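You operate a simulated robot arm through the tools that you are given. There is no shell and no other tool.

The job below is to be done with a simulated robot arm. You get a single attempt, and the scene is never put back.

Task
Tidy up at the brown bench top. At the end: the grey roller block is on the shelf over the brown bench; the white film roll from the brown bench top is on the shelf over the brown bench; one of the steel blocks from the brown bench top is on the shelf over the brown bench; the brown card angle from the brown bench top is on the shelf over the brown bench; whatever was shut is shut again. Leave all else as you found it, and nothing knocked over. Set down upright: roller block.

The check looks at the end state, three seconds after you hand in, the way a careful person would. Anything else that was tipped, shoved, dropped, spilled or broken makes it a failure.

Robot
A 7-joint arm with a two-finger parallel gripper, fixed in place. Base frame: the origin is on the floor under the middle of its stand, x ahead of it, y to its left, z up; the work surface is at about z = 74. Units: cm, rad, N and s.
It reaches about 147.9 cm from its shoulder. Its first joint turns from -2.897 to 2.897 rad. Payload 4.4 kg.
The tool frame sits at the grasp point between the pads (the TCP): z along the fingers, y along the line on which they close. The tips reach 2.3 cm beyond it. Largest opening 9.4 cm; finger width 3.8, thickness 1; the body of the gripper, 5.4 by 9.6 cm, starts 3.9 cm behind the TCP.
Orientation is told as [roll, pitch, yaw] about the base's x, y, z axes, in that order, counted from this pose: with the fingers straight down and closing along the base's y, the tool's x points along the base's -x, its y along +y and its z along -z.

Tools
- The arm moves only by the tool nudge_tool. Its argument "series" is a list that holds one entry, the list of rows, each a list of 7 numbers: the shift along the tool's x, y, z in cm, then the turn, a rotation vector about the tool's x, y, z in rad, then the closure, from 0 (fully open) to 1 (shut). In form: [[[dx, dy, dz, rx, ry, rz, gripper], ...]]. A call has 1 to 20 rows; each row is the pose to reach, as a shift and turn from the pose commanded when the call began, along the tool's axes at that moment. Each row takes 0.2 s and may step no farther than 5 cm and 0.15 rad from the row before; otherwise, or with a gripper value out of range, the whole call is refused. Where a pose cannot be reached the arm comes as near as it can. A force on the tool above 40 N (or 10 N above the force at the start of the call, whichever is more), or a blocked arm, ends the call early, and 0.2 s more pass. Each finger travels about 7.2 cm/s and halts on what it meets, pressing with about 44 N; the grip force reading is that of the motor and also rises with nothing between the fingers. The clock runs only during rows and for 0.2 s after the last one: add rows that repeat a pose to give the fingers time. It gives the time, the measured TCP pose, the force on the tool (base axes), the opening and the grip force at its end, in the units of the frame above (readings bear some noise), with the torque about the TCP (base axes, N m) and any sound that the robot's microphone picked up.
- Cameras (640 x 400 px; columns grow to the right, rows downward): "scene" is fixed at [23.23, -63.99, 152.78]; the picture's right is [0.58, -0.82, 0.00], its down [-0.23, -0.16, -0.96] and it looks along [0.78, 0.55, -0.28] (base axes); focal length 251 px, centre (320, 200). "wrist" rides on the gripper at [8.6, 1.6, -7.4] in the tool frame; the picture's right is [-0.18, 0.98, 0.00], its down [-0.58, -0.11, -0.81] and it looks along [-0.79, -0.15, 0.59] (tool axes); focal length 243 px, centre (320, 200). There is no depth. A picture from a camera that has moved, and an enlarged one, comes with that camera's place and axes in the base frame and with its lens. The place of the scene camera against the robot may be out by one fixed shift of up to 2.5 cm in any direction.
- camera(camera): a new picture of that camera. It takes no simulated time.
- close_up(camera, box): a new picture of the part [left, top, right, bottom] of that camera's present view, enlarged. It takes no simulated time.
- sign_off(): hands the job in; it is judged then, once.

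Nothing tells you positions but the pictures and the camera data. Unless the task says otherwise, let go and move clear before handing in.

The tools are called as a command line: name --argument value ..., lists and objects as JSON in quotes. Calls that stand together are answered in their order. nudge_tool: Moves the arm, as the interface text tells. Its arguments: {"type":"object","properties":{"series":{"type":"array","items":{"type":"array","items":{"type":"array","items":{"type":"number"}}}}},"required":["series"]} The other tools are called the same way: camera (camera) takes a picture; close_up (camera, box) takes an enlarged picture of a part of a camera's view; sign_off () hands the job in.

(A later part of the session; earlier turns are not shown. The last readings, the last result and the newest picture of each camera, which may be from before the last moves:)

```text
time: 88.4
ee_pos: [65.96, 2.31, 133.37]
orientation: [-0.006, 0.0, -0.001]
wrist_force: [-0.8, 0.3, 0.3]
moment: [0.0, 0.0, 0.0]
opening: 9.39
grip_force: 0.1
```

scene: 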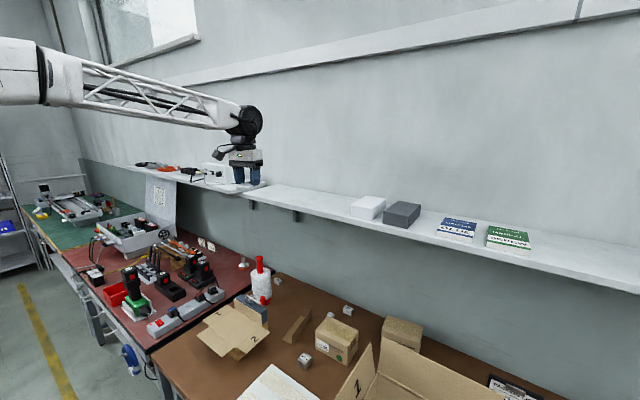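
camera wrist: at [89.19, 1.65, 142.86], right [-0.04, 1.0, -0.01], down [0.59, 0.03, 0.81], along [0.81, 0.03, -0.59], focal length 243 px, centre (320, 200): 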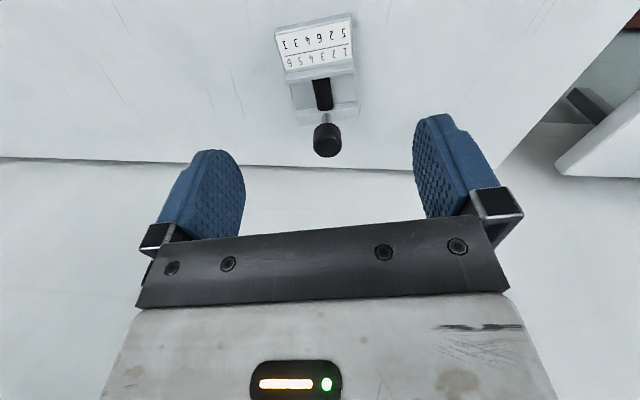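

Now descend toward the roll while pitching the hand forward by 0.8 rad.

nudge_tool --series '[[[0.6, 1.7, 3.5, 0, -0.13, 0, 0], [1.2, 3.5, 7, 0, -0.26, 0, 0], [1.8, 5.3, 10.5, 0, -0.4, 0, 0], [2.5, 7, 14, 0, -0.53, 0, 0], [3.2, 8.8, 17.5, 0, -0.66, 0, 0], [4, 10.7, 21.4, 0, -0.8, 0, 0], [4, 10.7, 21.4, 0, -0.8, 0, 0]]]'

camera --camera "wrist"

close_up --camera "wrist" --box '[0, 0, 640, 10]'

camera --camera "scene"

```text
time: 90.0
ee_pos: [62.16, 12.78, 111.73]
orientation: [-0.006, -0.801, 0.004]
wrist_force: [0.0, 1.5, 0.1]
moment: [-0.01, -0.01, -0.06]
opening: 9.38
grip_force: 0.1
```

```text
taken
camera wrist: at [50.77, 14.39, 110.84], right [0.13, 0.98, 0.13], down [-0.17, -0.1, 0.98], along [0.98, -0.15, 0.16], focal length 243 px, centre (320, 200)
```

wrist: 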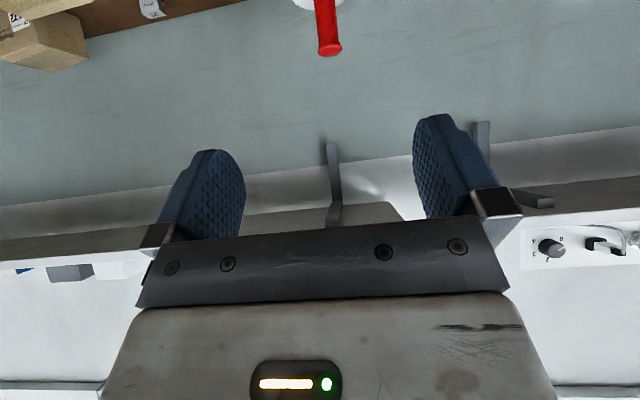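

```text
1.00 times, centred on (320, 5) of wrist (not enlarged: the box is as wide or as high as the picture)
camera zoom: at [50.77, 14.39, 110.84], right [0.13, 0.98, 0.13], down [-0.17, -0.1, 0.98], along [0.98, -0.15, 0.16], focal length 243 px, centre (320, 395)
```

zoom: 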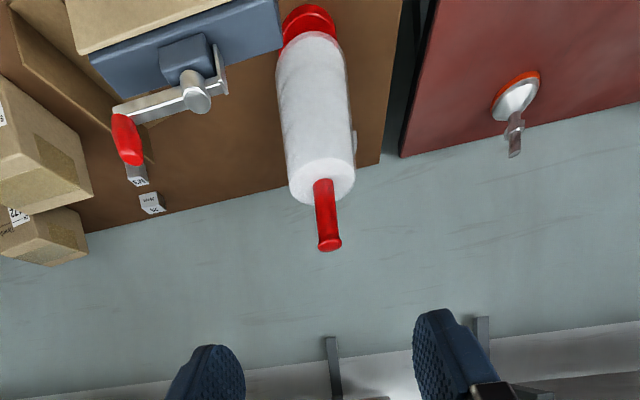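

```text
taken
```

scene: 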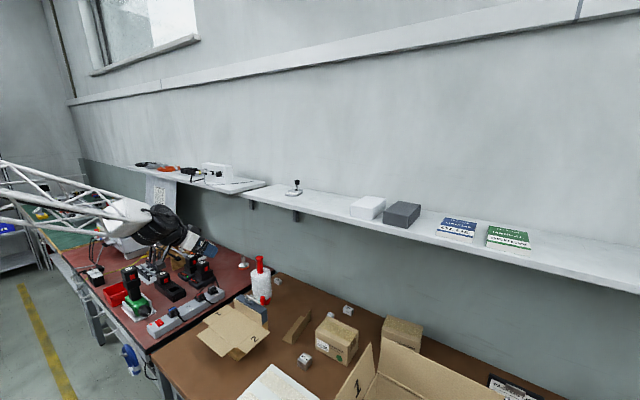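

The roll's handle is at about (86.0, 12.9), z 89–97. I'll advance along the finger direction to a pre-grasp point.

nudge_tool --series '[[[-1, 0.1, 4.4, 0, 0, 0, 0], [-2, 0.15, 8.8, 0, 0, 0, 0], [-3, 0.2, 13.2, 0, 0, 0, 0], [-3.75, 0.2, 17.5, 0, 0, 0, 0], [-3.75, 0.2, 17.5, 0, 0, 0, 0]]]'

camera --camera "wrist"

close_up --camera "wrist" --box '[0, 0, 640, 10]'

close_up --camera "scene" --box '[200, 200, 340, 300]'

```text
time: 91.2
ee_pos: [77.5, 12.84, 102.63]
orientation: [-0.009, -0.802, 0.006]
wrist_force: [0.4, 0.6, 0.7]
moment: [-0.01, -0.02, -0.01]
opening: 9.41
grip_force: 0.0
```

```text
taken
camera wrist: at [66.16, 14.54, 101.7], right [0.13, 0.98, 0.13], down [-0.17, -0.1, 0.98], along [0.98, -0.15, 0.16], focal length 243 px, centre (320, 200)
```

wrist: 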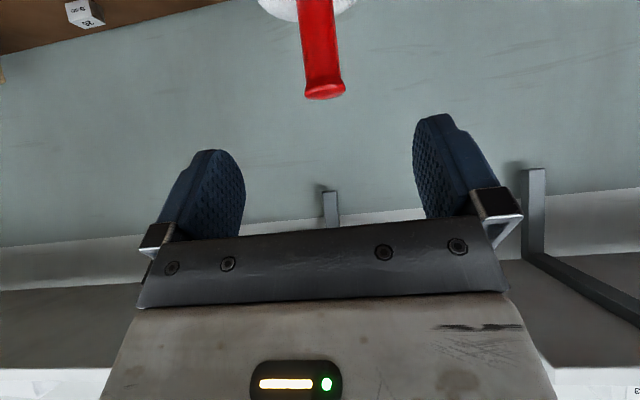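

```text
1.00 times, centred on (320, 5) of wrist (not enlarged: the box is as wide or as high as the picture)
camera zoom: at [66.16, 14.54, 101.7], right [0.13, 0.98, 0.13], down [-0.17, -0.1, 0.98], along [0.98, -0.15, 0.16], focal length 243 px, centre (320, 395)
```

zoom: 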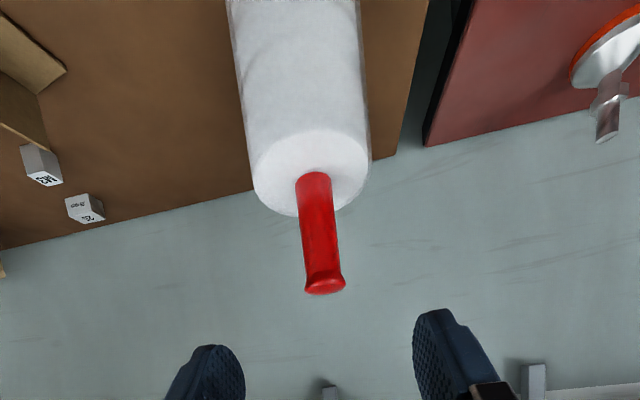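

```text
4.00 times, centred on (270, 250) of scene
camera zoom: at [23.23, -63.99, 152.78], right [0.58, -0.82, 0.0], down [-0.23, -0.16, -0.96], along [0.78, 0.55, -0.28], focal length 1003 px, centre (520, 0)
```

zoom: 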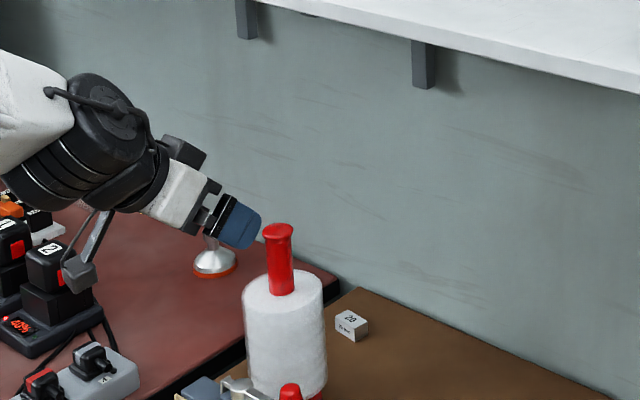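

Handle confirmed at (86.0, 13.0), z 89.7–96.6. Advancing so it sits between the pads.

nudge_tool --series '[[[0.1, 0.1, 3.5, 0, 0, 0, 0], [0.2, 0.16, 7, 0, 0, 0, 0], [0.3, 0.16, 10, 0, 0, 0, 0], [0.4, 0.16, 12.25, 0, 0, 0, 0], [0.4, 0.16, 12.25, 0, 0, 0, 0]]]'

camera --camera "wrist"

close_up --camera "scene" --box '[220, 210, 320, 310]'

```text
time: 92.4
ee_pos: [85.73, 12.89, 93.72]
orientation: [-0.009, -0.799, 0.006]
wrist_force: [-0.1, 0.4, 0.6]
moment: [0.01, -0.01, 0.01]
opening: 9.4
grip_force: 0.0
```

```text
taken
camera wrist: at [74.42, 14.54, 92.8], right [0.13, 0.98, 0.13], down [-0.17, -0.1, 0.98], along [0.98, -0.15, 0.16], focal length 243 px, centre (320, 200)
```

wrist: 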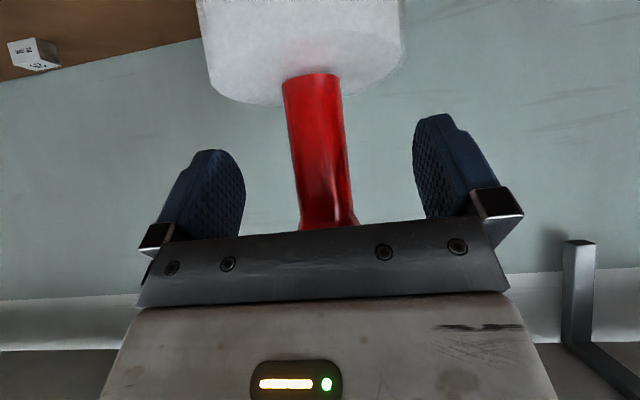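

```text
4.00 times, centred on (270, 260) of scene
camera zoom: at [23.23, -63.99, 152.78], right [0.58, -0.82, 0.0], down [-0.23, -0.16, -0.96], along [0.78, 0.55, -0.28], focal length 1003 px, centre (520, -40)
```

zoom: 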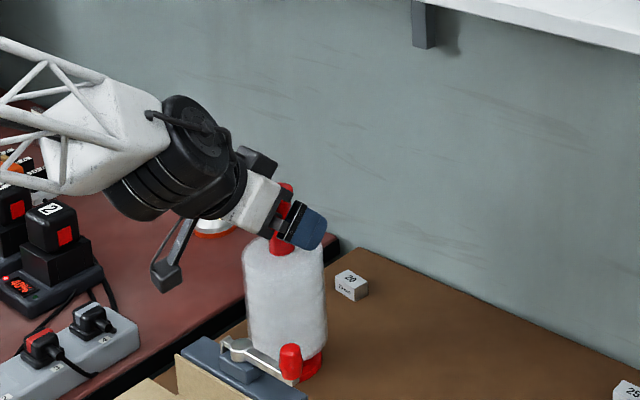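

Handle is between the pads. Closing the gripper.

nudge_tool --series '[[[0, 0, 0, 0, 0, 0, 0.3], [0, 0, 0, 0, 0, 0, 0.5], [0, 0, 0, 0, 0, 0, 0.7], [0, 0, 0, 0, 0, 0, 1], [0, 0, 0, 0, 0, 0, 1], [0, 0, 0, 0, 0, 0, 1]]]'

camera --camera "wrist"

```text
time: 93.8
ee_pos: [85.67, 12.94, 93.69]
orientation: [-0.009, -0.8, 0.005]
wrist_force: [0.3, 2.4, -0.3]
moment: [0.33, -0.18, 0.1]
opening: 2.83
grip_force: 42.5
```

```text
taken
camera wrist: at [74.38, 14.54, 92.77], right [0.13, 0.98, 0.13], down [-0.17, -0.1, 0.98], along [0.98, -0.15, 0.16], focal length 243 px, centre (320, 200)
```

wrist: 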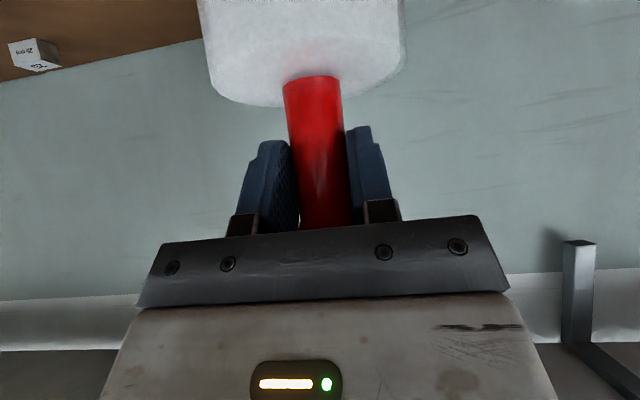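

Gripped at 2.8 cm. Lifting a little to check for slip.

nudge_tool --series '[[[-0.36, 0, -0.35, 0, 0, 0, 1], [-0.72, 0, -0.7, 0, 0, 0, 1], [-1.44, 0, -1.4, 0, 0, 0, 1], [-2.15, 0, -2.09, 0, 0, 0, 1], [-2.15, 0, -2.09, 0, 0, 0, 1]]]'

camera --camera "wrist"

close_up --camera "scene" --box '[220, 210, 320, 310]'

```text
time: 95.0
ee_pos: [85.83, 12.94, 96.67]
orientation: [-0.007, -0.8, 0.005]
wrist_force: [1.0, -1.3, -6.2]
moment: [-0.01, 0.04, -0.01]
opening: 2.76
grip_force: 43.4
```

```text
taken
camera wrist: at [74.52, 14.54, 95.69], right [0.13, 0.98, 0.13], down [-0.17, -0.1, 0.98], along [0.98, -0.15, 0.16], focal length 243 px, centre (320, 200)
```

wrist: 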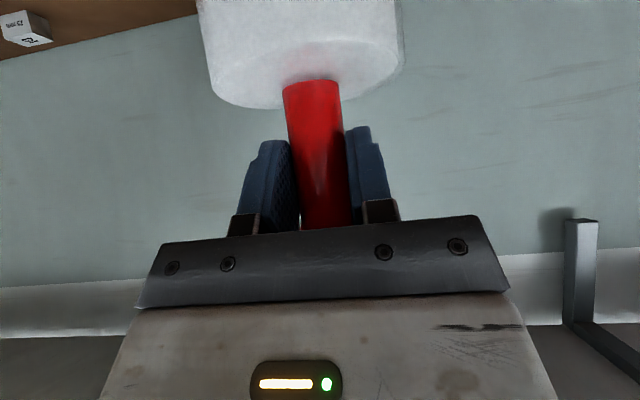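

```text
4.00 times, centred on (270, 260) of scene
camera zoom: at [23.23, -63.99, 152.78], right [0.58, -0.82, 0.0], down [-0.23, -0.16, -0.96], along [0.78, 0.55, -0.28], focal length 1003 px, centre (520, -40)
```

zoom: 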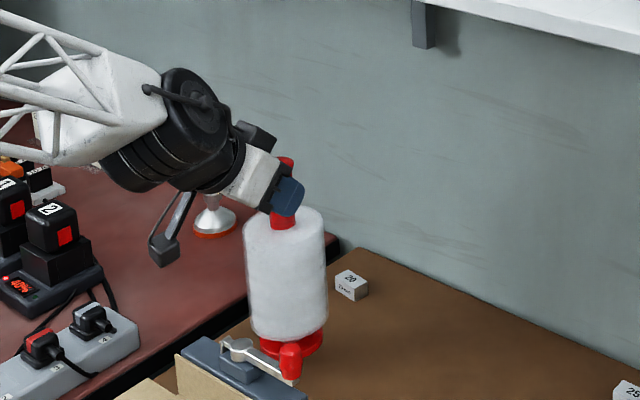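

It lifts cleanly. Continuing up, then back clear of the shelf edge, then up again.

nudge_tool --series '[[[-2.15, 0, -2.09, 0, 0, 0, 1], [-4.3, 0, -4.18, 0, 0, 0, 1], [-6.5, 0, -6.26, 0, 0, 0, 1], [-8.6, 0, -8.35, 0, 0, 0, 1], [-10.8, 0, -10.4, 0, 0, 0, 1], [-12.2, 0, -11.8, 0, 0, 0, 1], [-10.1, 0, -14, 0, 0, 0, 1], [-8, 0, -16.1, 0, 0, 0, 1], [-5.9, 0, -18.3, 0, 0, 0, 1], [-5.9, 0, -18.3, 0, 0, 0, 1]]]'

camera --camera "scene"

camera --camera "wrist"

```text
time: 97.2
ee_pos: [76.78, 13.06, 113.41]
orientation: [-0.007, -0.799, 0.007]
wrist_force: [0.3, -0.6, -4.9]
moment: [0.0, 0.04, 0.0]
opening: 2.76
grip_force: 44.1
```

```text
taken
```

scene: 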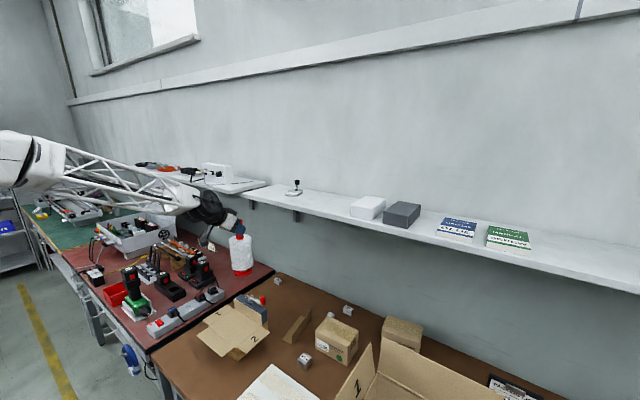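

```text
taken
camera wrist: at [65.4, 14.63, 112.51], right [0.13, 0.98, 0.13], down [-0.17, -0.1, 0.98], along [0.98, -0.15, 0.16], focal length 243 px, centre (320, 200)
```

wrist: 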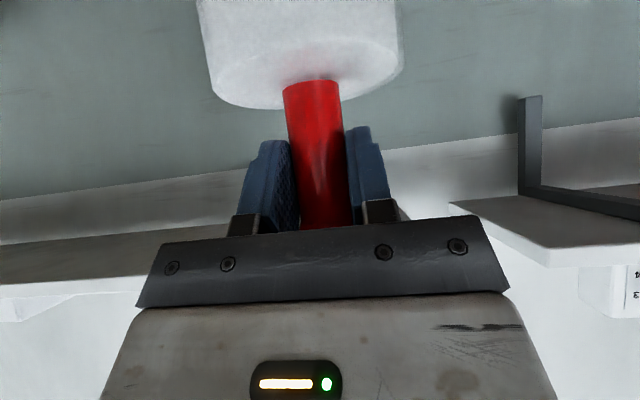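

Raising the roll above shelf level.

nudge_tool --series '[[[-2.87, 0, -2.78, 0, 0, 0, 1], [-5.74, 0, -5.57, 0, 0, 0, 1], [-8.6, 0, -8.35, 0, 0, 0, 1], [-11.5, 0, -11.1, 0, 0, 0, 1], [-14.4, 0, -13.9, 0, 0, 0, 1], [-17.2, 0, -16.7, 0, 0, 0, 1], [-20.1, 0, -19.5, 0, 0, 0, 1], [-23, 0, -22.3, 0, 0, 0, 1], [-25.9, 0, -25.1, 0, 0, 0, 1], [-25.9, 0, -25.1, 0, 0, 0, 1]]]'

camera --camera "scene"

camera --camera "wrist"

```text
time: 99.4
ee_pos: [76.85, 13.27, 149.67]
orientation: [-0.009, -0.799, 0.004]
wrist_force: [-1.1, 0.8, -4.6]
moment: [0.02, 0.04, -0.01]
opening: 2.77
grip_force: 44.0
```

```text
taken
```

scene: 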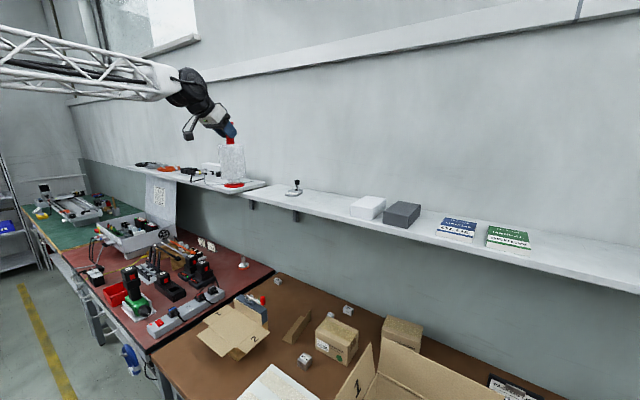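

```text
taken
camera wrist: at [65.5, 14.88, 148.77], right [0.13, 0.98, 0.13], down [-0.17, -0.1, 0.98], along [0.98, -0.15, 0.16], focal length 243 px, centre (320, 200)
```

wrist: 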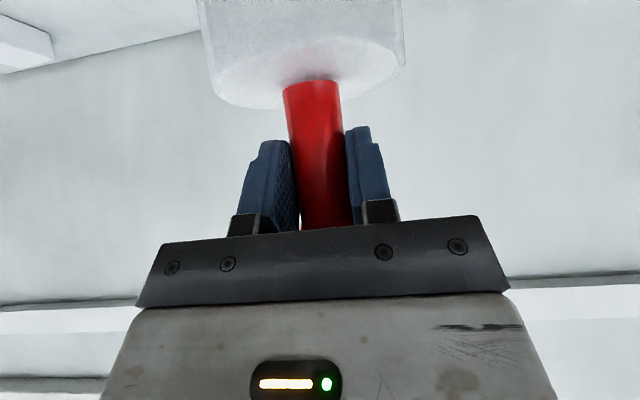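

Moving the roll forward over the shelf to x≈95.

nudge_tool --series '[[[-2.8, 0, 2.87, 0, 0, 0, 1], [-5.6, 0, 5.75, 0, 0, 0, 1], [-8.35, 0, 8.6, 0, 0, 0, 1], [-11.1, 0, 11.5, 0, 0, 0, 1], [-12.8, -0.2, 13.2, 0, 0, 0, 1], [-12.8, -0.2, 13.2, 0, 0, 0, 1]]]'

close_up --camera "scene" --box '[220, 110, 340, 220]'

close_up --camera "wrist" --box '[0, 0, 640, 10]'

```text
time: 100.8
ee_pos: [95.18, 12.82, 149.75]
orientation: [-0.01, -0.798, 0.004]
wrist_force: [0.4, -0.4, -3.9]
moment: [-0.01, 0.05, -0.01]
opening: 2.78
grip_force: 44.1
```

```text
3.64 times, centred on (280, 165) of scene
camera zoom: at [23.23, -63.99, 152.78], right [0.58, -0.82, 0.0], down [-0.23, -0.16, -0.96], along [0.78, 0.55, -0.28], focal length 912 px, centre (466, 327)
```

zoom: 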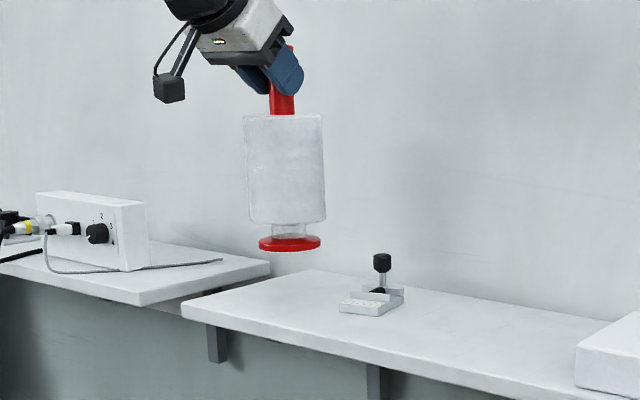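

```text
1.00 times, centred on (320, 5) of wrist (not enlarged: the box is as wide or as high as the picture)
camera zoom: at [83.91, 14.45, 148.82], right [0.13, 0.98, 0.13], down [-0.17, -0.1, 0.98], along [0.98, -0.15, 0.16], focal length 243 px, centre (320, 395)
```

zoom: 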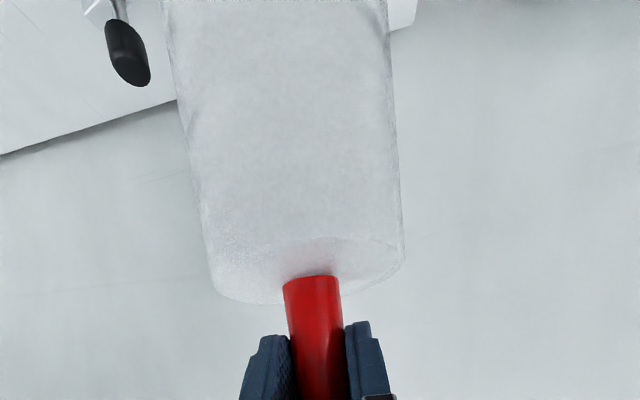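

Over the shelf and vertical. Lowering.

nudge_tool --series '[[[1.44, 0, 1.39, 0, 0, 0, 1], [2.87, 0, 2.78, 0, 0, 0, 1], [3.6, 0, 3.5, 0, 0, 0, 1], [3.9, 0, 3.77, 0, 0, 0, 1], [3.9, 0, 3.77, 0, 0, 0, 1]]]'

close_up --camera "scene" --box '[240, 130, 320, 200]'

```text
time: 102.0
ee_pos: [95.33, 13.16, 144.38]
orientation: [-0.009, -0.799, 0.006]
wrist_force: [-0.2, 1.6, -5.7]
moment: [0.04, 0.06, 0.0]
opening: 2.77
grip_force: 44.1
```

```text
5.71 times, centred on (280, 165) of scene
camera zoom: at [23.23, -63.99, 152.78], right [0.58, -0.82, 0.0], down [-0.23, -0.16, -0.96], along [0.78, 0.55, -0.28], focal length 1433 px, centre (549, 400)
```

zoom: 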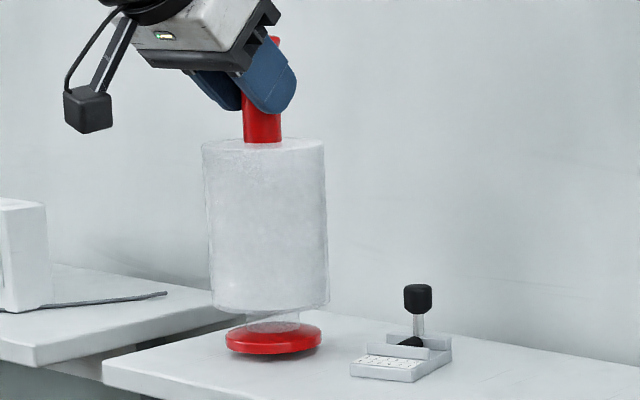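

The roll is vertical and about 0.7 cm above the shelf. Final small steps.

nudge_tool --series '[[[0.14, 0, 0.14, 0, 0, 0, 1], [0.28, 0, 0.28, 0, 0, 0, 1], [0.39, 0, 0.38, 0, 0, 0, 1], [0.5, 0, 0.48, 0, 0, 0, 1], [0.5, 0, 0.48, 0, 0, 0, 1]]]'

```text
time: 103.2
ee_pos: [95.14, 13.0, 143.59]
orientation: [-0.009, -0.8, 0.006]
wrist_force: [-1.0, 0.3, -4.8]
moment: [-0.02, 0.07, -0.01]
opening: 2.74
grip_force: 43.8
```

No contact yet; continuing in smaller increments.

nudge_tool --series '[[[0.08, 0, 0.07, 0, 0, 0, 1], [0.15, 0, 0.14, 0, 0, 0, 1], [0.22, 0, 0.21, 0, 0, 0, 1], [0.22, 0, 0.21, 0, 0, 0, 1]]]'

close_up --camera "scene" --box '[240, 130, 320, 200]'

```text
time: 104.2
ee_pos: [95.16, 13.06, 143.53]
orientation: [-0.008, -0.804, 0.006]
wrist_force: [-6.5, -1.4, 19.5]
moment: [0.44, 0.63, 0.11]
opening: 2.75
grip_force: 44.1
```

```text
5.71 times, centred on (280, 165) of scene
camera zoom: at [23.23, -63.99, 152.78], right [0.58, -0.82, 0.0], down [-0.23, -0.16, -0.96], along [0.78, 0.55, -0.28], focal length 1433 px, centre (549, 400)
```

zoom: 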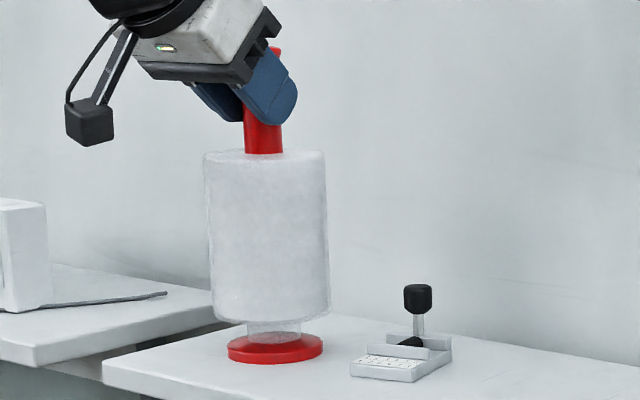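

It's standing on the shelf. Easing off, opening, and retreating along the finger axis.

nudge_tool --series '[[[-0.07, 0, -0.07, 0, 0, 0, 1], [-0.07, 0, -0.07, 0, 0, 0, 0.7], [-0.07, 0, -0.07, 0, 0, 0, 0.5], [-0.07, 0, -0.07, 0, 0, 0, 0.2], [-0.07, 0, -0.07, 0, 0, 0, 0], [-0.07, 0, -0.07, 0, 0, 0, 0], [-0.07, 0, -2, 0, 0, 0, 0], [-0.07, 0, -5, 0, 0, 0, 0], [-0.07, 0, -9, 0, 0, 0, 0], [-0.07, 0, -13, 0, 0, 0, 0], [-0.07, 0, -17, 0, 0, 0, 0], [-0.07, 0, -17, 0, 0, 0, 0]]]'

camera --camera "scene"

close_up --camera "scene" --box '[240, 130, 320, 200]'

close_up --camera "wrist" --box '[0, 0, 640, 10]'

```text
time: 106.8
ee_pos: [82.93, 12.98, 155.09]
orientation: [-0.009, -0.8, 0.005]
wrist_force: [-0.1, 0.0, 0.5]
moment: [0.0, 0.0, -0.01]
opening: 9.39
grip_force: 0.0
```

```text
taken
```

scene: 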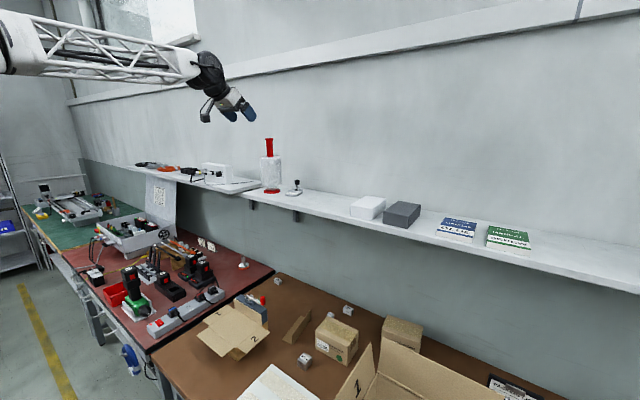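

```text
5.71 times, centred on (280, 165) of scene
camera zoom: at [23.23, -63.99, 152.78], right [0.58, -0.82, 0.0], down [-0.23, -0.16, -0.96], along [0.78, 0.55, -0.28], focal length 1433 px, centre (549, 400)
```

zoom: 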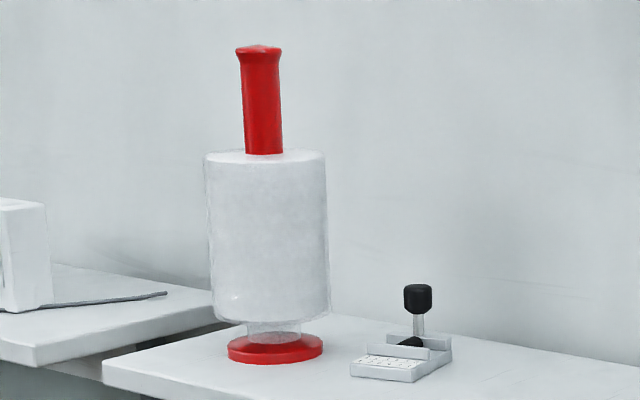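

```text
1.00 times, centred on (320, 5) of wrist (not enlarged: the box is as wide or as high as the picture)
camera zoom: at [71.58, 14.51, 154.15], right [0.13, 0.98, 0.13], down [-0.17, -0.1, 0.98], along [0.98, -0.15, 0.16], focal length 243 px, centre (320, 395)
```

zoom: 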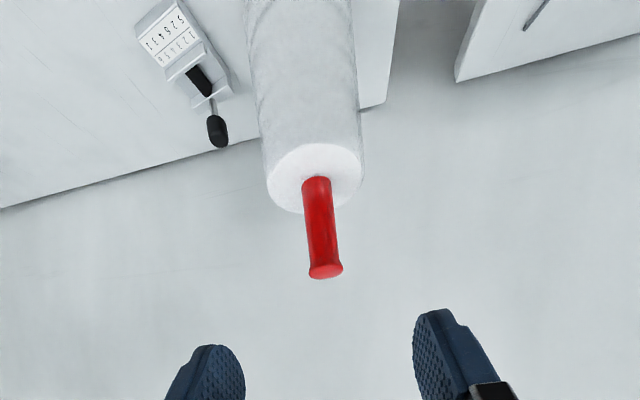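

The film roll stands upright on the shelf. Next the steel block "20" at the left end of the bench: retreat, straighten the hand, and descend in front.

nudge_tool --series '[[[2.7, 0.3, -1.6, 0, 0, 0, 0], [5.4, 0.6, -3.2, 0, 0.1, 0, 0], [8, 1, -4.7, 0, 0.24, 0, 0], [10.7, 1.3, -6.3, 0, 0.38, 0, 0], [13.4, 1.6, -7.8, 0, 0.52, 0, 0], [16.1, 2, -9.4, 0, 0.66, 0, 0], [16.1, 2, -9.4, 0, 0.8, 0, 0], [16.1, 2, -9.4, 0, 0.8, 0, 0]]]'

nudge_tool --series '[[[0, 0, 4.7, 0, 0, 0, 0], [0, 0, 9.4, 0, 0, 0, 0], [0, 0, 14.1, 0, 0, 0, 0], [0, 0, 18.8, 0, 0, 0, 0], [0, 0, 23.5, 0, 0, 0, 0], [0, 0, 28.2, 0, 0, 0, 0], [0, 0, 32.9, 0, 0, 0, 0], [0, 0, 37.6, 0, 0, 0, 0], [0, 0, 42.3, 0, 0, 0, 0], [-1, 0.5, 46.5, 0, 0, 0, 0], [-4, 1, 49, 0, 0, 0, 0], [-8, 1.5, 50, 0, 0, 0, 0], [-12, 2, 50.5, 0, 0, 0, 0], [-12, 2, 50.5, 0, 0, 0, 0]]]'

camera --camera "wrist"

camera --camera "scene"

```text
time: 108.6
ee_pos: [65.07, 15.12, 150.08]
orientation: [-0.005, 0.002, 0.001]
wrist_force: [0.1, 0.6, -0.9]
moment: [0.02, 0.02, 0.03]
opening: 9.39
grip_force: 0.1
```

```text
time: 111.6
ee_pos: [77.11, 16.63, 99.72]
orientation: [-0.005, -0.002, 0.001]
wrist_force: [-0.5, -1.4, 0.2]
moment: [-0.04, 0.01, 0.02]
opening: 9.41
grip_force: 0.0
```

```text
taken
camera wrist: at [68.47, 18.27, 107.2], right [0.18, 0.98, -0.01], down [0.58, -0.1, 0.81], along [0.79, -0.15, -0.59], focal length 243 px, centre (320, 200)
```

wrist: 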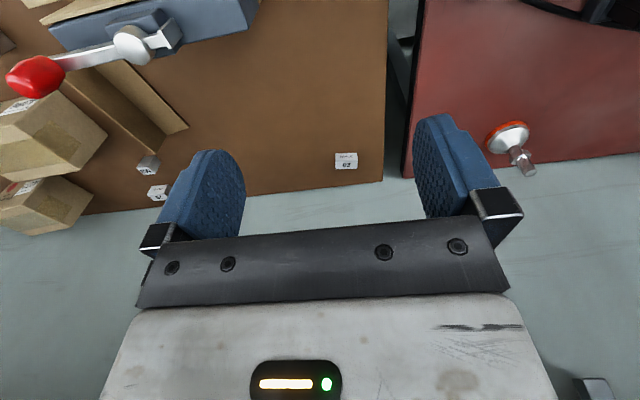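

```text
taken
```

scene: 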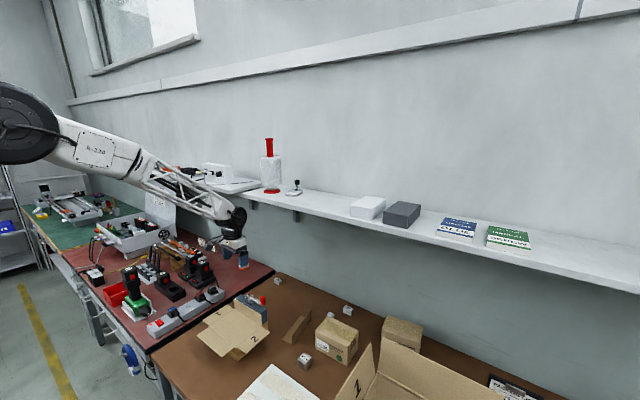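

Zooming in on the block for its orientation.

close_up --camera "wrist" --box '[306, 136, 386, 186]'

```text
8.00 times, centred on (346, 161) of wrist
camera zoom: at [68.47, 18.27, 107.2], right [0.18, 0.98, -0.01], down [0.58, -0.1, 0.81], along [0.79, -0.15, -0.59], focal length 1941 px, centre (112, 512)
```

zoom: 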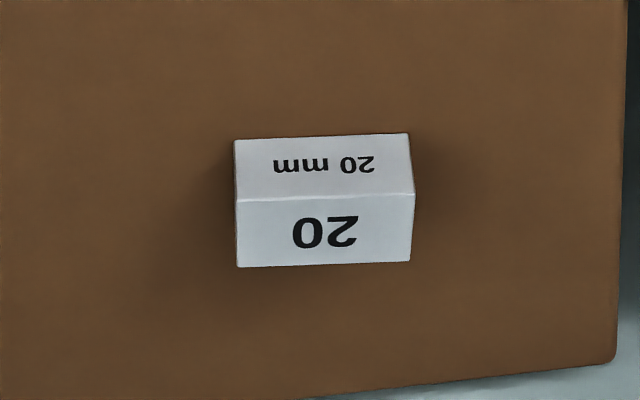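

The block is 4×2×2 cm at about (100.7, 17.2), turned slightly. Sliding in under the shelf above it.

nudge_tool --series '[[[-2, 0.1, 3, 0, 0, 0.03, 0], [-4, 0.17, 5.7, 0, 0, 0.06, 0], [-6.5, 0.2, 7.7, 0, 0, 0.09, 0], [-9, 0.27, 9.7, 0, 0, 0.127, 0], [-12.5, 0.3, 11.7, 0, 0, 0.127, 0], [-16, 0.37, 13.7, 0, 0, 0.127, 0], [-20, 0.45, 14.3, 0, 0, 0.127, 0], [-23.6, 0.57, 14.7, 0, 0, 0.127, 0], [-23.6, 0.57, 14.7, 0, 0, 0.127, 0]]]'

camera --camera "wrist"

close_up --camera "scene" --box '[240, 190, 340, 290]'

```text
time: 113.6
ee_pos: [101.03, 17.24, 85.0]
orientation: [-0.005, -0.001, -0.127]
wrist_force: [0.4, 0.2, -0.1]
moment: [0.03, -0.03, 0.02]
opening: 9.4
grip_force: 0.1
```

```text
taken
camera wrist: at [92.66, 19.9, 92.51], right [0.31, 0.95, -0.01], down [0.56, -0.18, 0.81], along [0.77, -0.25, -0.59], focal length 243 px, centre (320, 200)
```

wrist: 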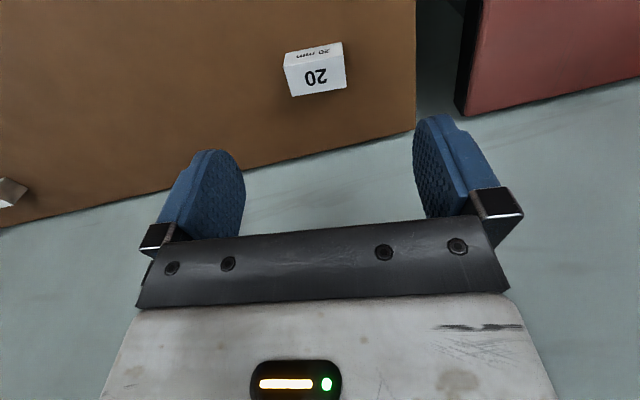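

```text
4.00 times, centred on (290, 240) of scene
camera zoom: at [23.23, -63.99, 152.78], right [0.58, -0.82, 0.0], down [-0.23, -0.16, -0.96], along [0.78, 0.55, -0.28], focal length 1003 px, centre (440, 40)
```

zoom: 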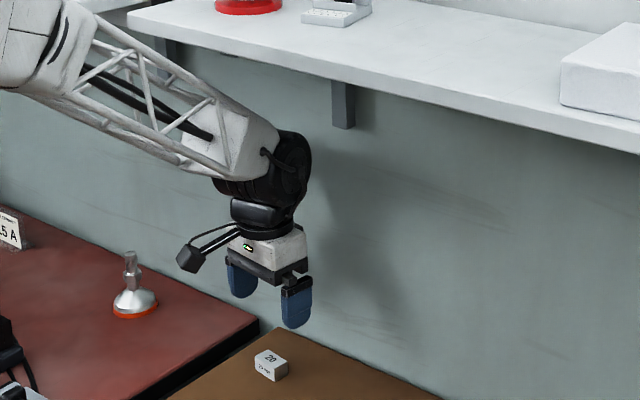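

Centred over the block. Descending and closing on its 4 cm length.

nudge_tool --series '[[[0.4, -0.17, 3, 0, 0, 0.03, 0], [0.4, -0.17, 6, 0, 0, 0.03, 0], [0.4, -0.17, 8.2, 0, 0, 0.03, 0], [0.4, -0.17, 8.2, 0, 0, 0.03, 0], [0.4, -0.17, 8.2, 0, 0, 0.03, 0.3], [0.4, -0.17, 8.2, 0, 0, 0.03, 0.5], [0.4, -0.17, 8.2, 0, 0, 0.03, 0.7], [0.4, -0.17, 8.2, 0, 0, 0.03, 1], [0.4, -0.17, 8.2, 0, 0, 0.03, 1]]]'

camera --camera "wrist"

```text
time: 115.6
ee_pos: [100.48, 17.07, 76.69]
orientation: [-0.007, -0.001, -0.158]
wrist_force: [-1.0, 0.8, 1.5]
moment: [0.04, 0.03, 0.02]
opening: 3.94
grip_force: 44.0
```

```text
taken
camera wrist: at [92.2, 19.99, 84.09], right [0.34, 0.94, -0.01], down [0.56, -0.19, 0.81], along [0.76, -0.27, -0.59], focal length 243 px, centre (320, 200)
```

wrist: 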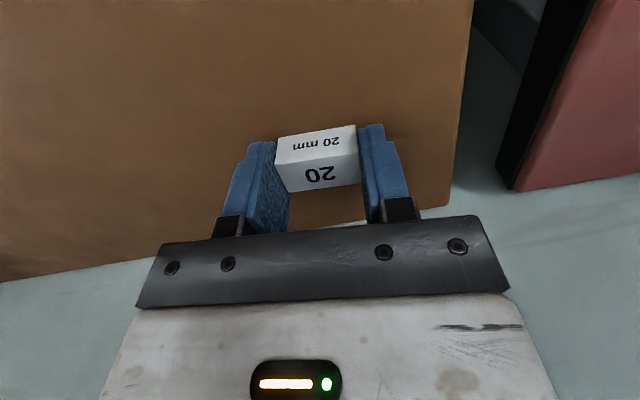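

Gripped. Retracing the path out and up, then I'll shift right to y≈-8 in front of the shelf.

nudge_tool --series '[[[0, 0, -1.3, 0, 0, 0, 1], [0, 0, -5, 0, 0, 0, 1], [0, 0, -8.3, 0, 0, 0, 1], [3.95, -0.7, -9.3, 0, 0, 0, 1], [8.37, -1.5, -10.3, 0, 0, 0, 1], [12.8, -2.31, -12.3, 0, 0, 0, 1], [16.2, -2.96, -15.3, 0, 0, 0, 1], [19.2, -3.53, -18.8, 0, 0, 0, 1], [22.1, -4, -22.3, 0, 0, 0, 1], [24.6, -4.4, -26.3, 0, 0, 0, 1], [26.1, -4.6, -30.8, 0, 0, 0, 1], [26.1, -4.6, -35.5, 0, 0, 0, 1], [26.1, -4.6, -40.2, 0, 0, 0, 1], [26.1, -4.6, -44.9, 0, 0, 0, 1], [26.1, -4.6, -49.6, 0, 0, 0, 1], [26.1, -4.6, -54.3, 0, 0, 0, 1], [26.1, -4.6, -57.3, 0, 0, 0, 1], [26.1, -4.6, -57.3, 0, 0, 0, 1]]]'

camera --camera "wrist"

camera --camera "scene"

```text
time: 119.4
ee_pos: [73.65, 17.12, 133.93]
orientation: [-0.008, -0.001, -0.156]
wrist_force: [0.8, 0.1, -0.8]
moment: [-0.02, -0.02, 0.02]
opening: 3.93
grip_force: 44.2
```

```text
taken
camera wrist: at [65.32, 20.1, 141.51], right [0.34, 0.94, -0.01], down [0.56, -0.19, 0.81], along [0.76, -0.27, -0.59], focal length 243 px, centre (320, 200)
```

wrist: 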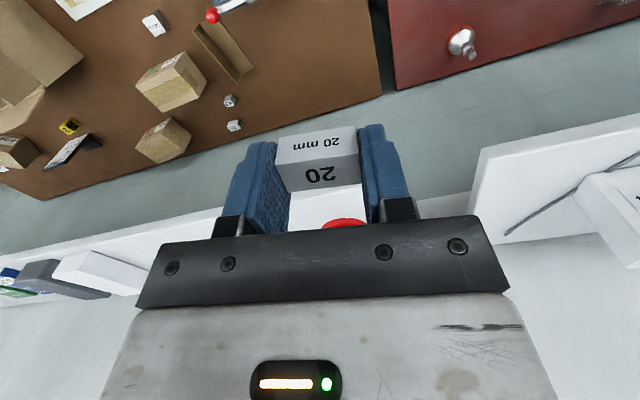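

```text
taken
```

scene: 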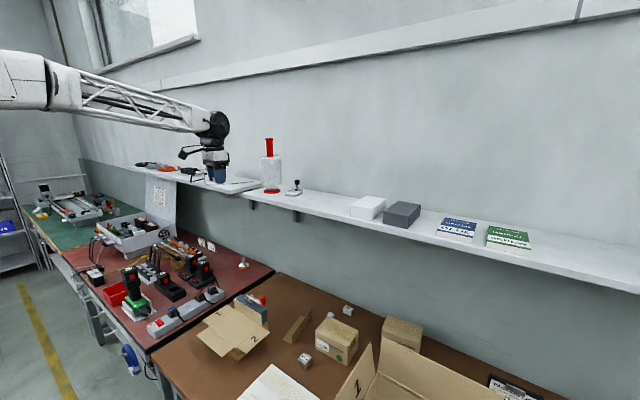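

Shifting to y≈-8 and then forward over the shelf.

nudge_tool --series '[[[-0.66, -4.13, 0, 0, 0, -0.03, 1], [-1.32, -8.27, 0, 0, 0, -0.06, 1], [-2, -12.4, 0, 0, 0, -0.09, 1], [-2.6, -16.5, 0, 0, 0, -0.12, 1], [-3.3, -20.7, 0, 0, 0, -0.156, 1], [-3.95, -24.8, 0, 0, 0, -0.156, 1], [-8.6, -24.1, 0, 0, 0, -0.156, 1], [-13.2, -23.3, 0, 0, 0, -0.156, 1], [-17.8, -22.6, 0, 0, 0, -0.156, 1], [-22.4, -21.9, 0, 0, 0, -0.156, 1], [-27, -21.1, 0, 0, 0, -0.156, 1], [-27, -21.1, 3, 0, 0, -0.156, 1], [-27, -21.1, 3, 0, 0, -0.156, 1]]]'

camera --camera "wrist"

close_up --camera "scene" --box '[250, 120, 380, 220]'

```text
time: 122.2
ee_pos: [97.26, -7.95, 131.22]
orientation: [-0.006, 0.0, -0.001]
wrist_force: [0.0, 0.0, -1.1]
moment: [-0.01, 0.0, -0.02]
opening: 3.92
grip_force: 44.5
```

```text
taken
camera wrist: at [88.63, -6.3, 138.72], right [0.19, 0.98, -0.01], down [0.58, -0.11, 0.81], along [0.79, -0.15, -0.59], focal length 243 px, centre (320, 200)
```

wrist: 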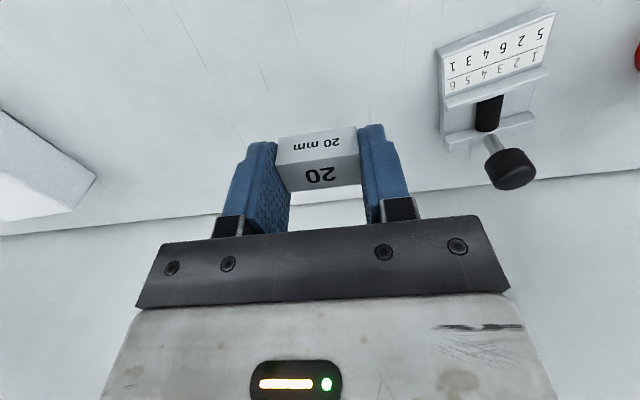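

```text
4.00 times, centred on (315, 170) of scene
camera zoom: at [23.23, -63.99, 152.78], right [0.58, -0.82, 0.0], down [-0.23, -0.16, -0.96], along [0.78, 0.55, -0.28], focal length 1003 px, centre (340, 320)
```

zoom: 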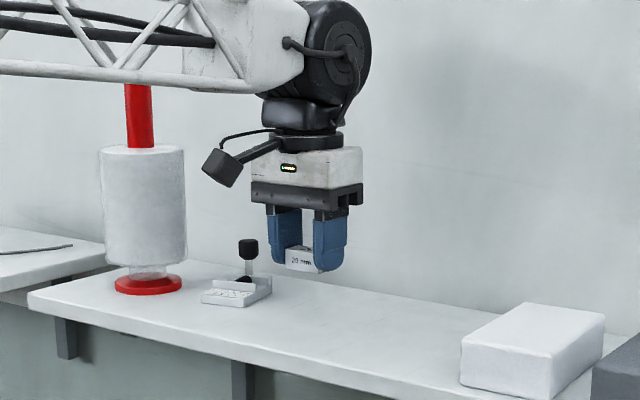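

Block is over the shelf at (97, -8). Lowering until contact.

nudge_tool --series '[[[0, 0, 1.5, 0, 0, 0, 1], [0, 0, 3, 0, 0, 0, 1], [0, 0, 3.8, 0, 0, 0, 1], [0, 0, 4.2, 0, 0, 0, 1], [0, 0, 4.4, 0, 0, 0, 1], [0, 0, 4.55, 0, 0, 0, 1], [0, 0, 4.55, 0, 0, 0, 1]]]'

```text
time: 123.8
ee_pos: [97.24, -8.0, 126.57]
orientation: [-0.006, -0.001, -0.001]
wrist_force: [-0.5, -1.5, 0.2]
moment: [0.01, -0.03, 0.02]
opening: 3.91
grip_force: 43.6
```

nudge_tool --series '[[[0, 0, 0.1, 0, 0, 0, 1], [0, 0, 0.2, 0, 0, 0, 1], [0, 0, 0.2, 0, 0, 0, 1]]]'

close_up --camera "scene" --box '[290, 160, 350, 200]'

```text
time: 124.6
ee_pos: [97.18, -8.01, 126.65]
orientation: [-0.006, -0.002, -0.003]
wrist_force: [3.3, 5.6, 17.1]
moment: [0.5, -0.05, -0.07]
opening: 3.92
grip_force: 44.3
```

```text
10.00 times, centred on (320, 180) of scene
camera zoom: at [23.23, -63.99, 152.78], right [0.58, -0.82, 0.0], down [-0.23, -0.16, -0.96], along [0.78, 0.55, -0.28], focal length 2508 px, centre (320, 400)
```

zoom: 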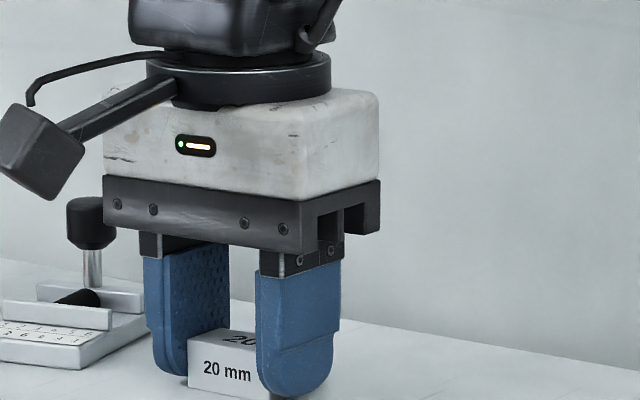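

Contact. Easing off, opening partially, rising straight up.

nudge_tool --series '[[[0, 0, -0.1, 0, 0, 0, 1], [0, 0, -0.1, 0, 0, 0, 0.5], [0, 0, -0.1, 0, 0, 0, 0.35], [0, 0, -0.1, 0, 0, 0, 0.35], [0, 0, -2, 0, 0, 0, 0.35], [0, 0, -6, 0, 0, 0, 0.35], [0, 0, -10, 0, 0, 0, 0.2], [0, 0, -10, 0, 0, 0, 0]]]'

camera --camera "wrist"

close_up --camera "scene" --box '[250, 140, 370, 220]'

```text
time: 126.4
ee_pos: [97.29, -7.89, 136.46]
orientation: [-0.005, 0.0, -0.003]
wrist_force: [0.4, 1.0, 0.0]
moment: [-0.02, -0.01, 0.0]
opening: 9.4
grip_force: 0.0
```

```text
taken
camera wrist: at [88.77, -6.27, 143.91], right [0.19, 0.98, -0.01], down [0.58, -0.11, 0.81], along [0.79, -0.15, -0.59], focal length 243 px, centre (320, 200)
```

wrist: 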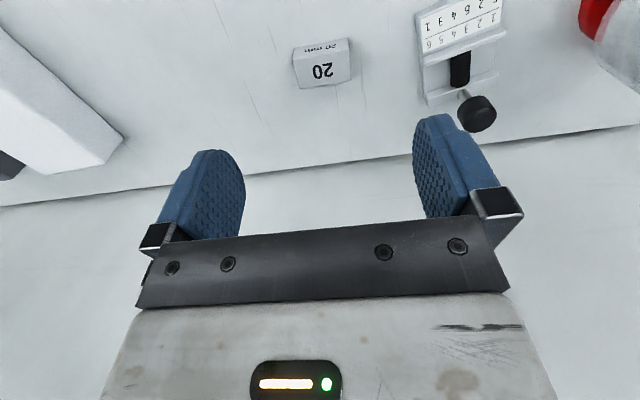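

```text
5.00 times, centred on (310, 180) of scene
camera zoom: at [23.23, -63.99, 152.78], right [0.58, -0.82, 0.0], down [-0.23, -0.16, -0.96], along [0.78, 0.55, -0.28], focal length 1254 px, centre (370, 300)
```

zoom: 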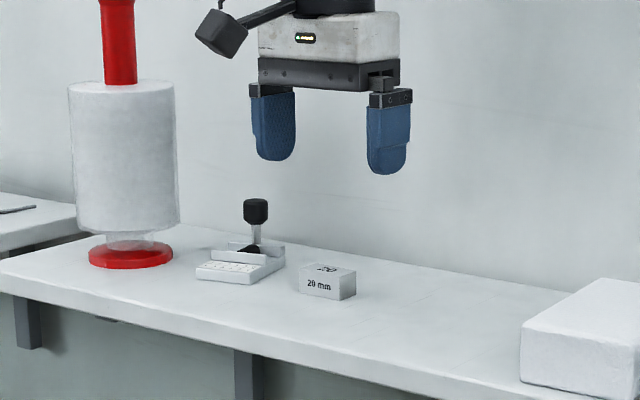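

Steel block placed. Now to the card angle: retreat and descend for a look.

nudge_tool --series '[[[4.5, 0, -1, 0, 0, 0, 0], [9, 0, -1, 0, 0, 0, 0], [13.5, 0, -1, 0, 0, 0, 0], [18, 0, -1, 0, 0, 0, 0], [22.5, -0.3, -1, 0, 0, 0, 0], [27, -0.6, -1, 0, 0, 0, 0], [31.3, -1, -1, 0, 0, 0, 0], [31.3, -1, 3.6, 0, 0, 0, 0], [31.3, -1, 8.2, 0, 0, 0, 0], [31.3, -1, 12.8, 0, 0, 0, 0], [31.3, -1, 17.4, 0, 0, 0, 0], [31.3, -1, 22, 0, 0, 0, 0], [31.3, -1, 26.6, 0, 0, 0, 0], [31.3, -1, 31.2, 0, 0, 0, 0], [31.3, -1, 31.2, 0, 0, 0, 0]]]'

camera --camera "wrist"

close_up --camera "wrist" --box '[230, 30, 430, 155]'

close_up --camera "scene" --box '[260, 290, 340, 350]'

```text
time: 129.6
ee_pos: [65.67, -9.34, 105.22]
orientation: [-0.006, -0.001, -0.002]
wrist_force: [-0.4, 0.2, -0.1]
moment: [-0.02, 0.02, 0.01]
opening: 9.42
grip_force: 0.0
```

```text
taken
camera wrist: at [57.07, -7.59, 112.74], right [0.19, 0.98, -0.01], down [0.58, -0.11, 0.81], along [0.79, -0.15, -0.59], focal length 243 px, centre (320, 200)
```

wrist: 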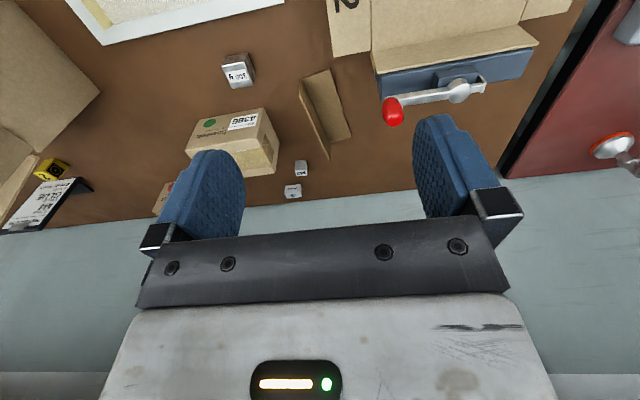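

```text
3.20 times, centred on (330, 92) of wrist
camera zoom: at [57.07, -7.59, 112.74], right [0.19, 0.98, -0.01], down [0.58, -0.11, 0.81], along [0.79, -0.15, -0.59], focal length 776 px, centre (288, 544)
```

zoom: 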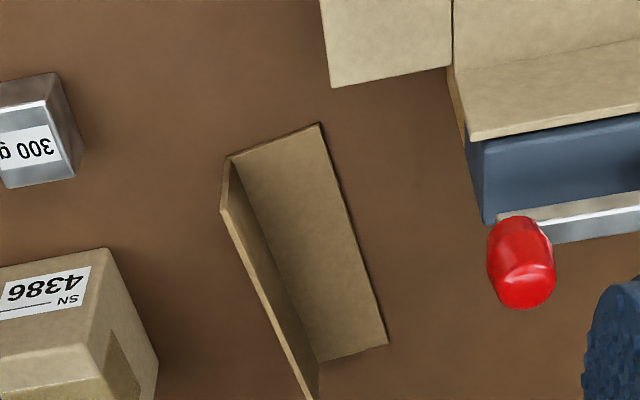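

```text
6.67 times, centred on (300, 320) of scene
camera zoom: at [23.23, -63.99, 152.78], right [0.58, -0.82, 0.0], down [-0.23, -0.16, -0.96], along [0.78, 0.55, -0.28], focal length 1672 px, centre (453, -600)
```

zoom: 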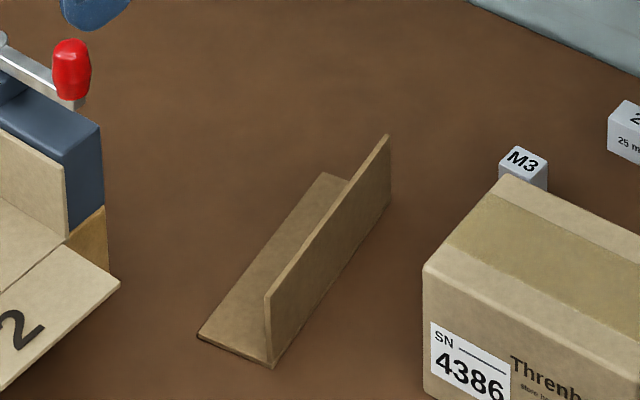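

The card angle's upright leg runs from about (76,-14) to (89.7,-11.6), 5 cm tall. I'll hover above its middle with the hand turned to match.

nudge_tool --series '[[[-4.3, -0.8, 2, 0, 0, -0.04, 0], [-8.6, -1.7, 4.5, 0, 0, -0.08, 0.2], [-12.9, -2.6, 7, 0, 0, -0.12, 0.36], [-17.2, -3.4, 10.2, 0, 0, -0.17, 0.36], [-17.2, -3.4, 10.2, 0, 0, -0.17, 0.36]]]'

close_up --camera "wrist" --box '[0, 0, 640, 10]'

camera --camera "scene"

```text
refused: row 2 steps farther than a row can; nothing moved
```

```text
1.00 times, centred on (320, 5) of wrist (not enlarged: the box is as wide or as high as the picture)
camera zoom: at [57.07, -7.59, 112.74], right [0.19, 0.98, -0.01], down [0.58, -0.11, 0.81], along [0.79, -0.15, -0.59], focal length 243 px, centre (320, 395)
```

zoom: 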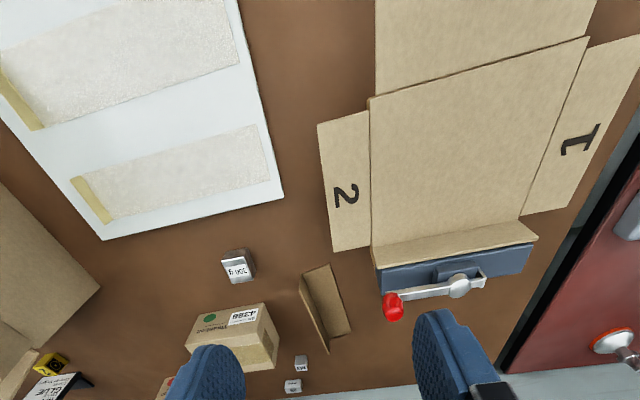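

```text
taken
```

scene: 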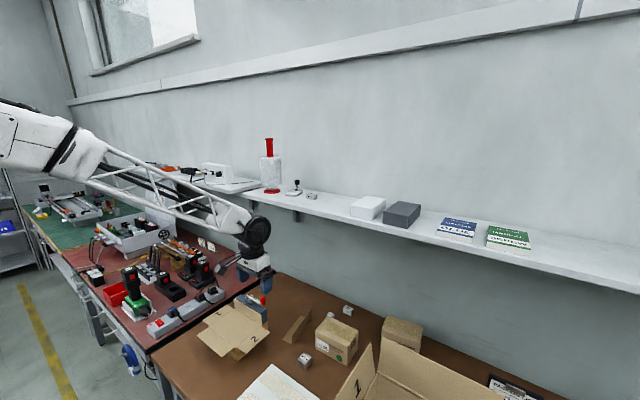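

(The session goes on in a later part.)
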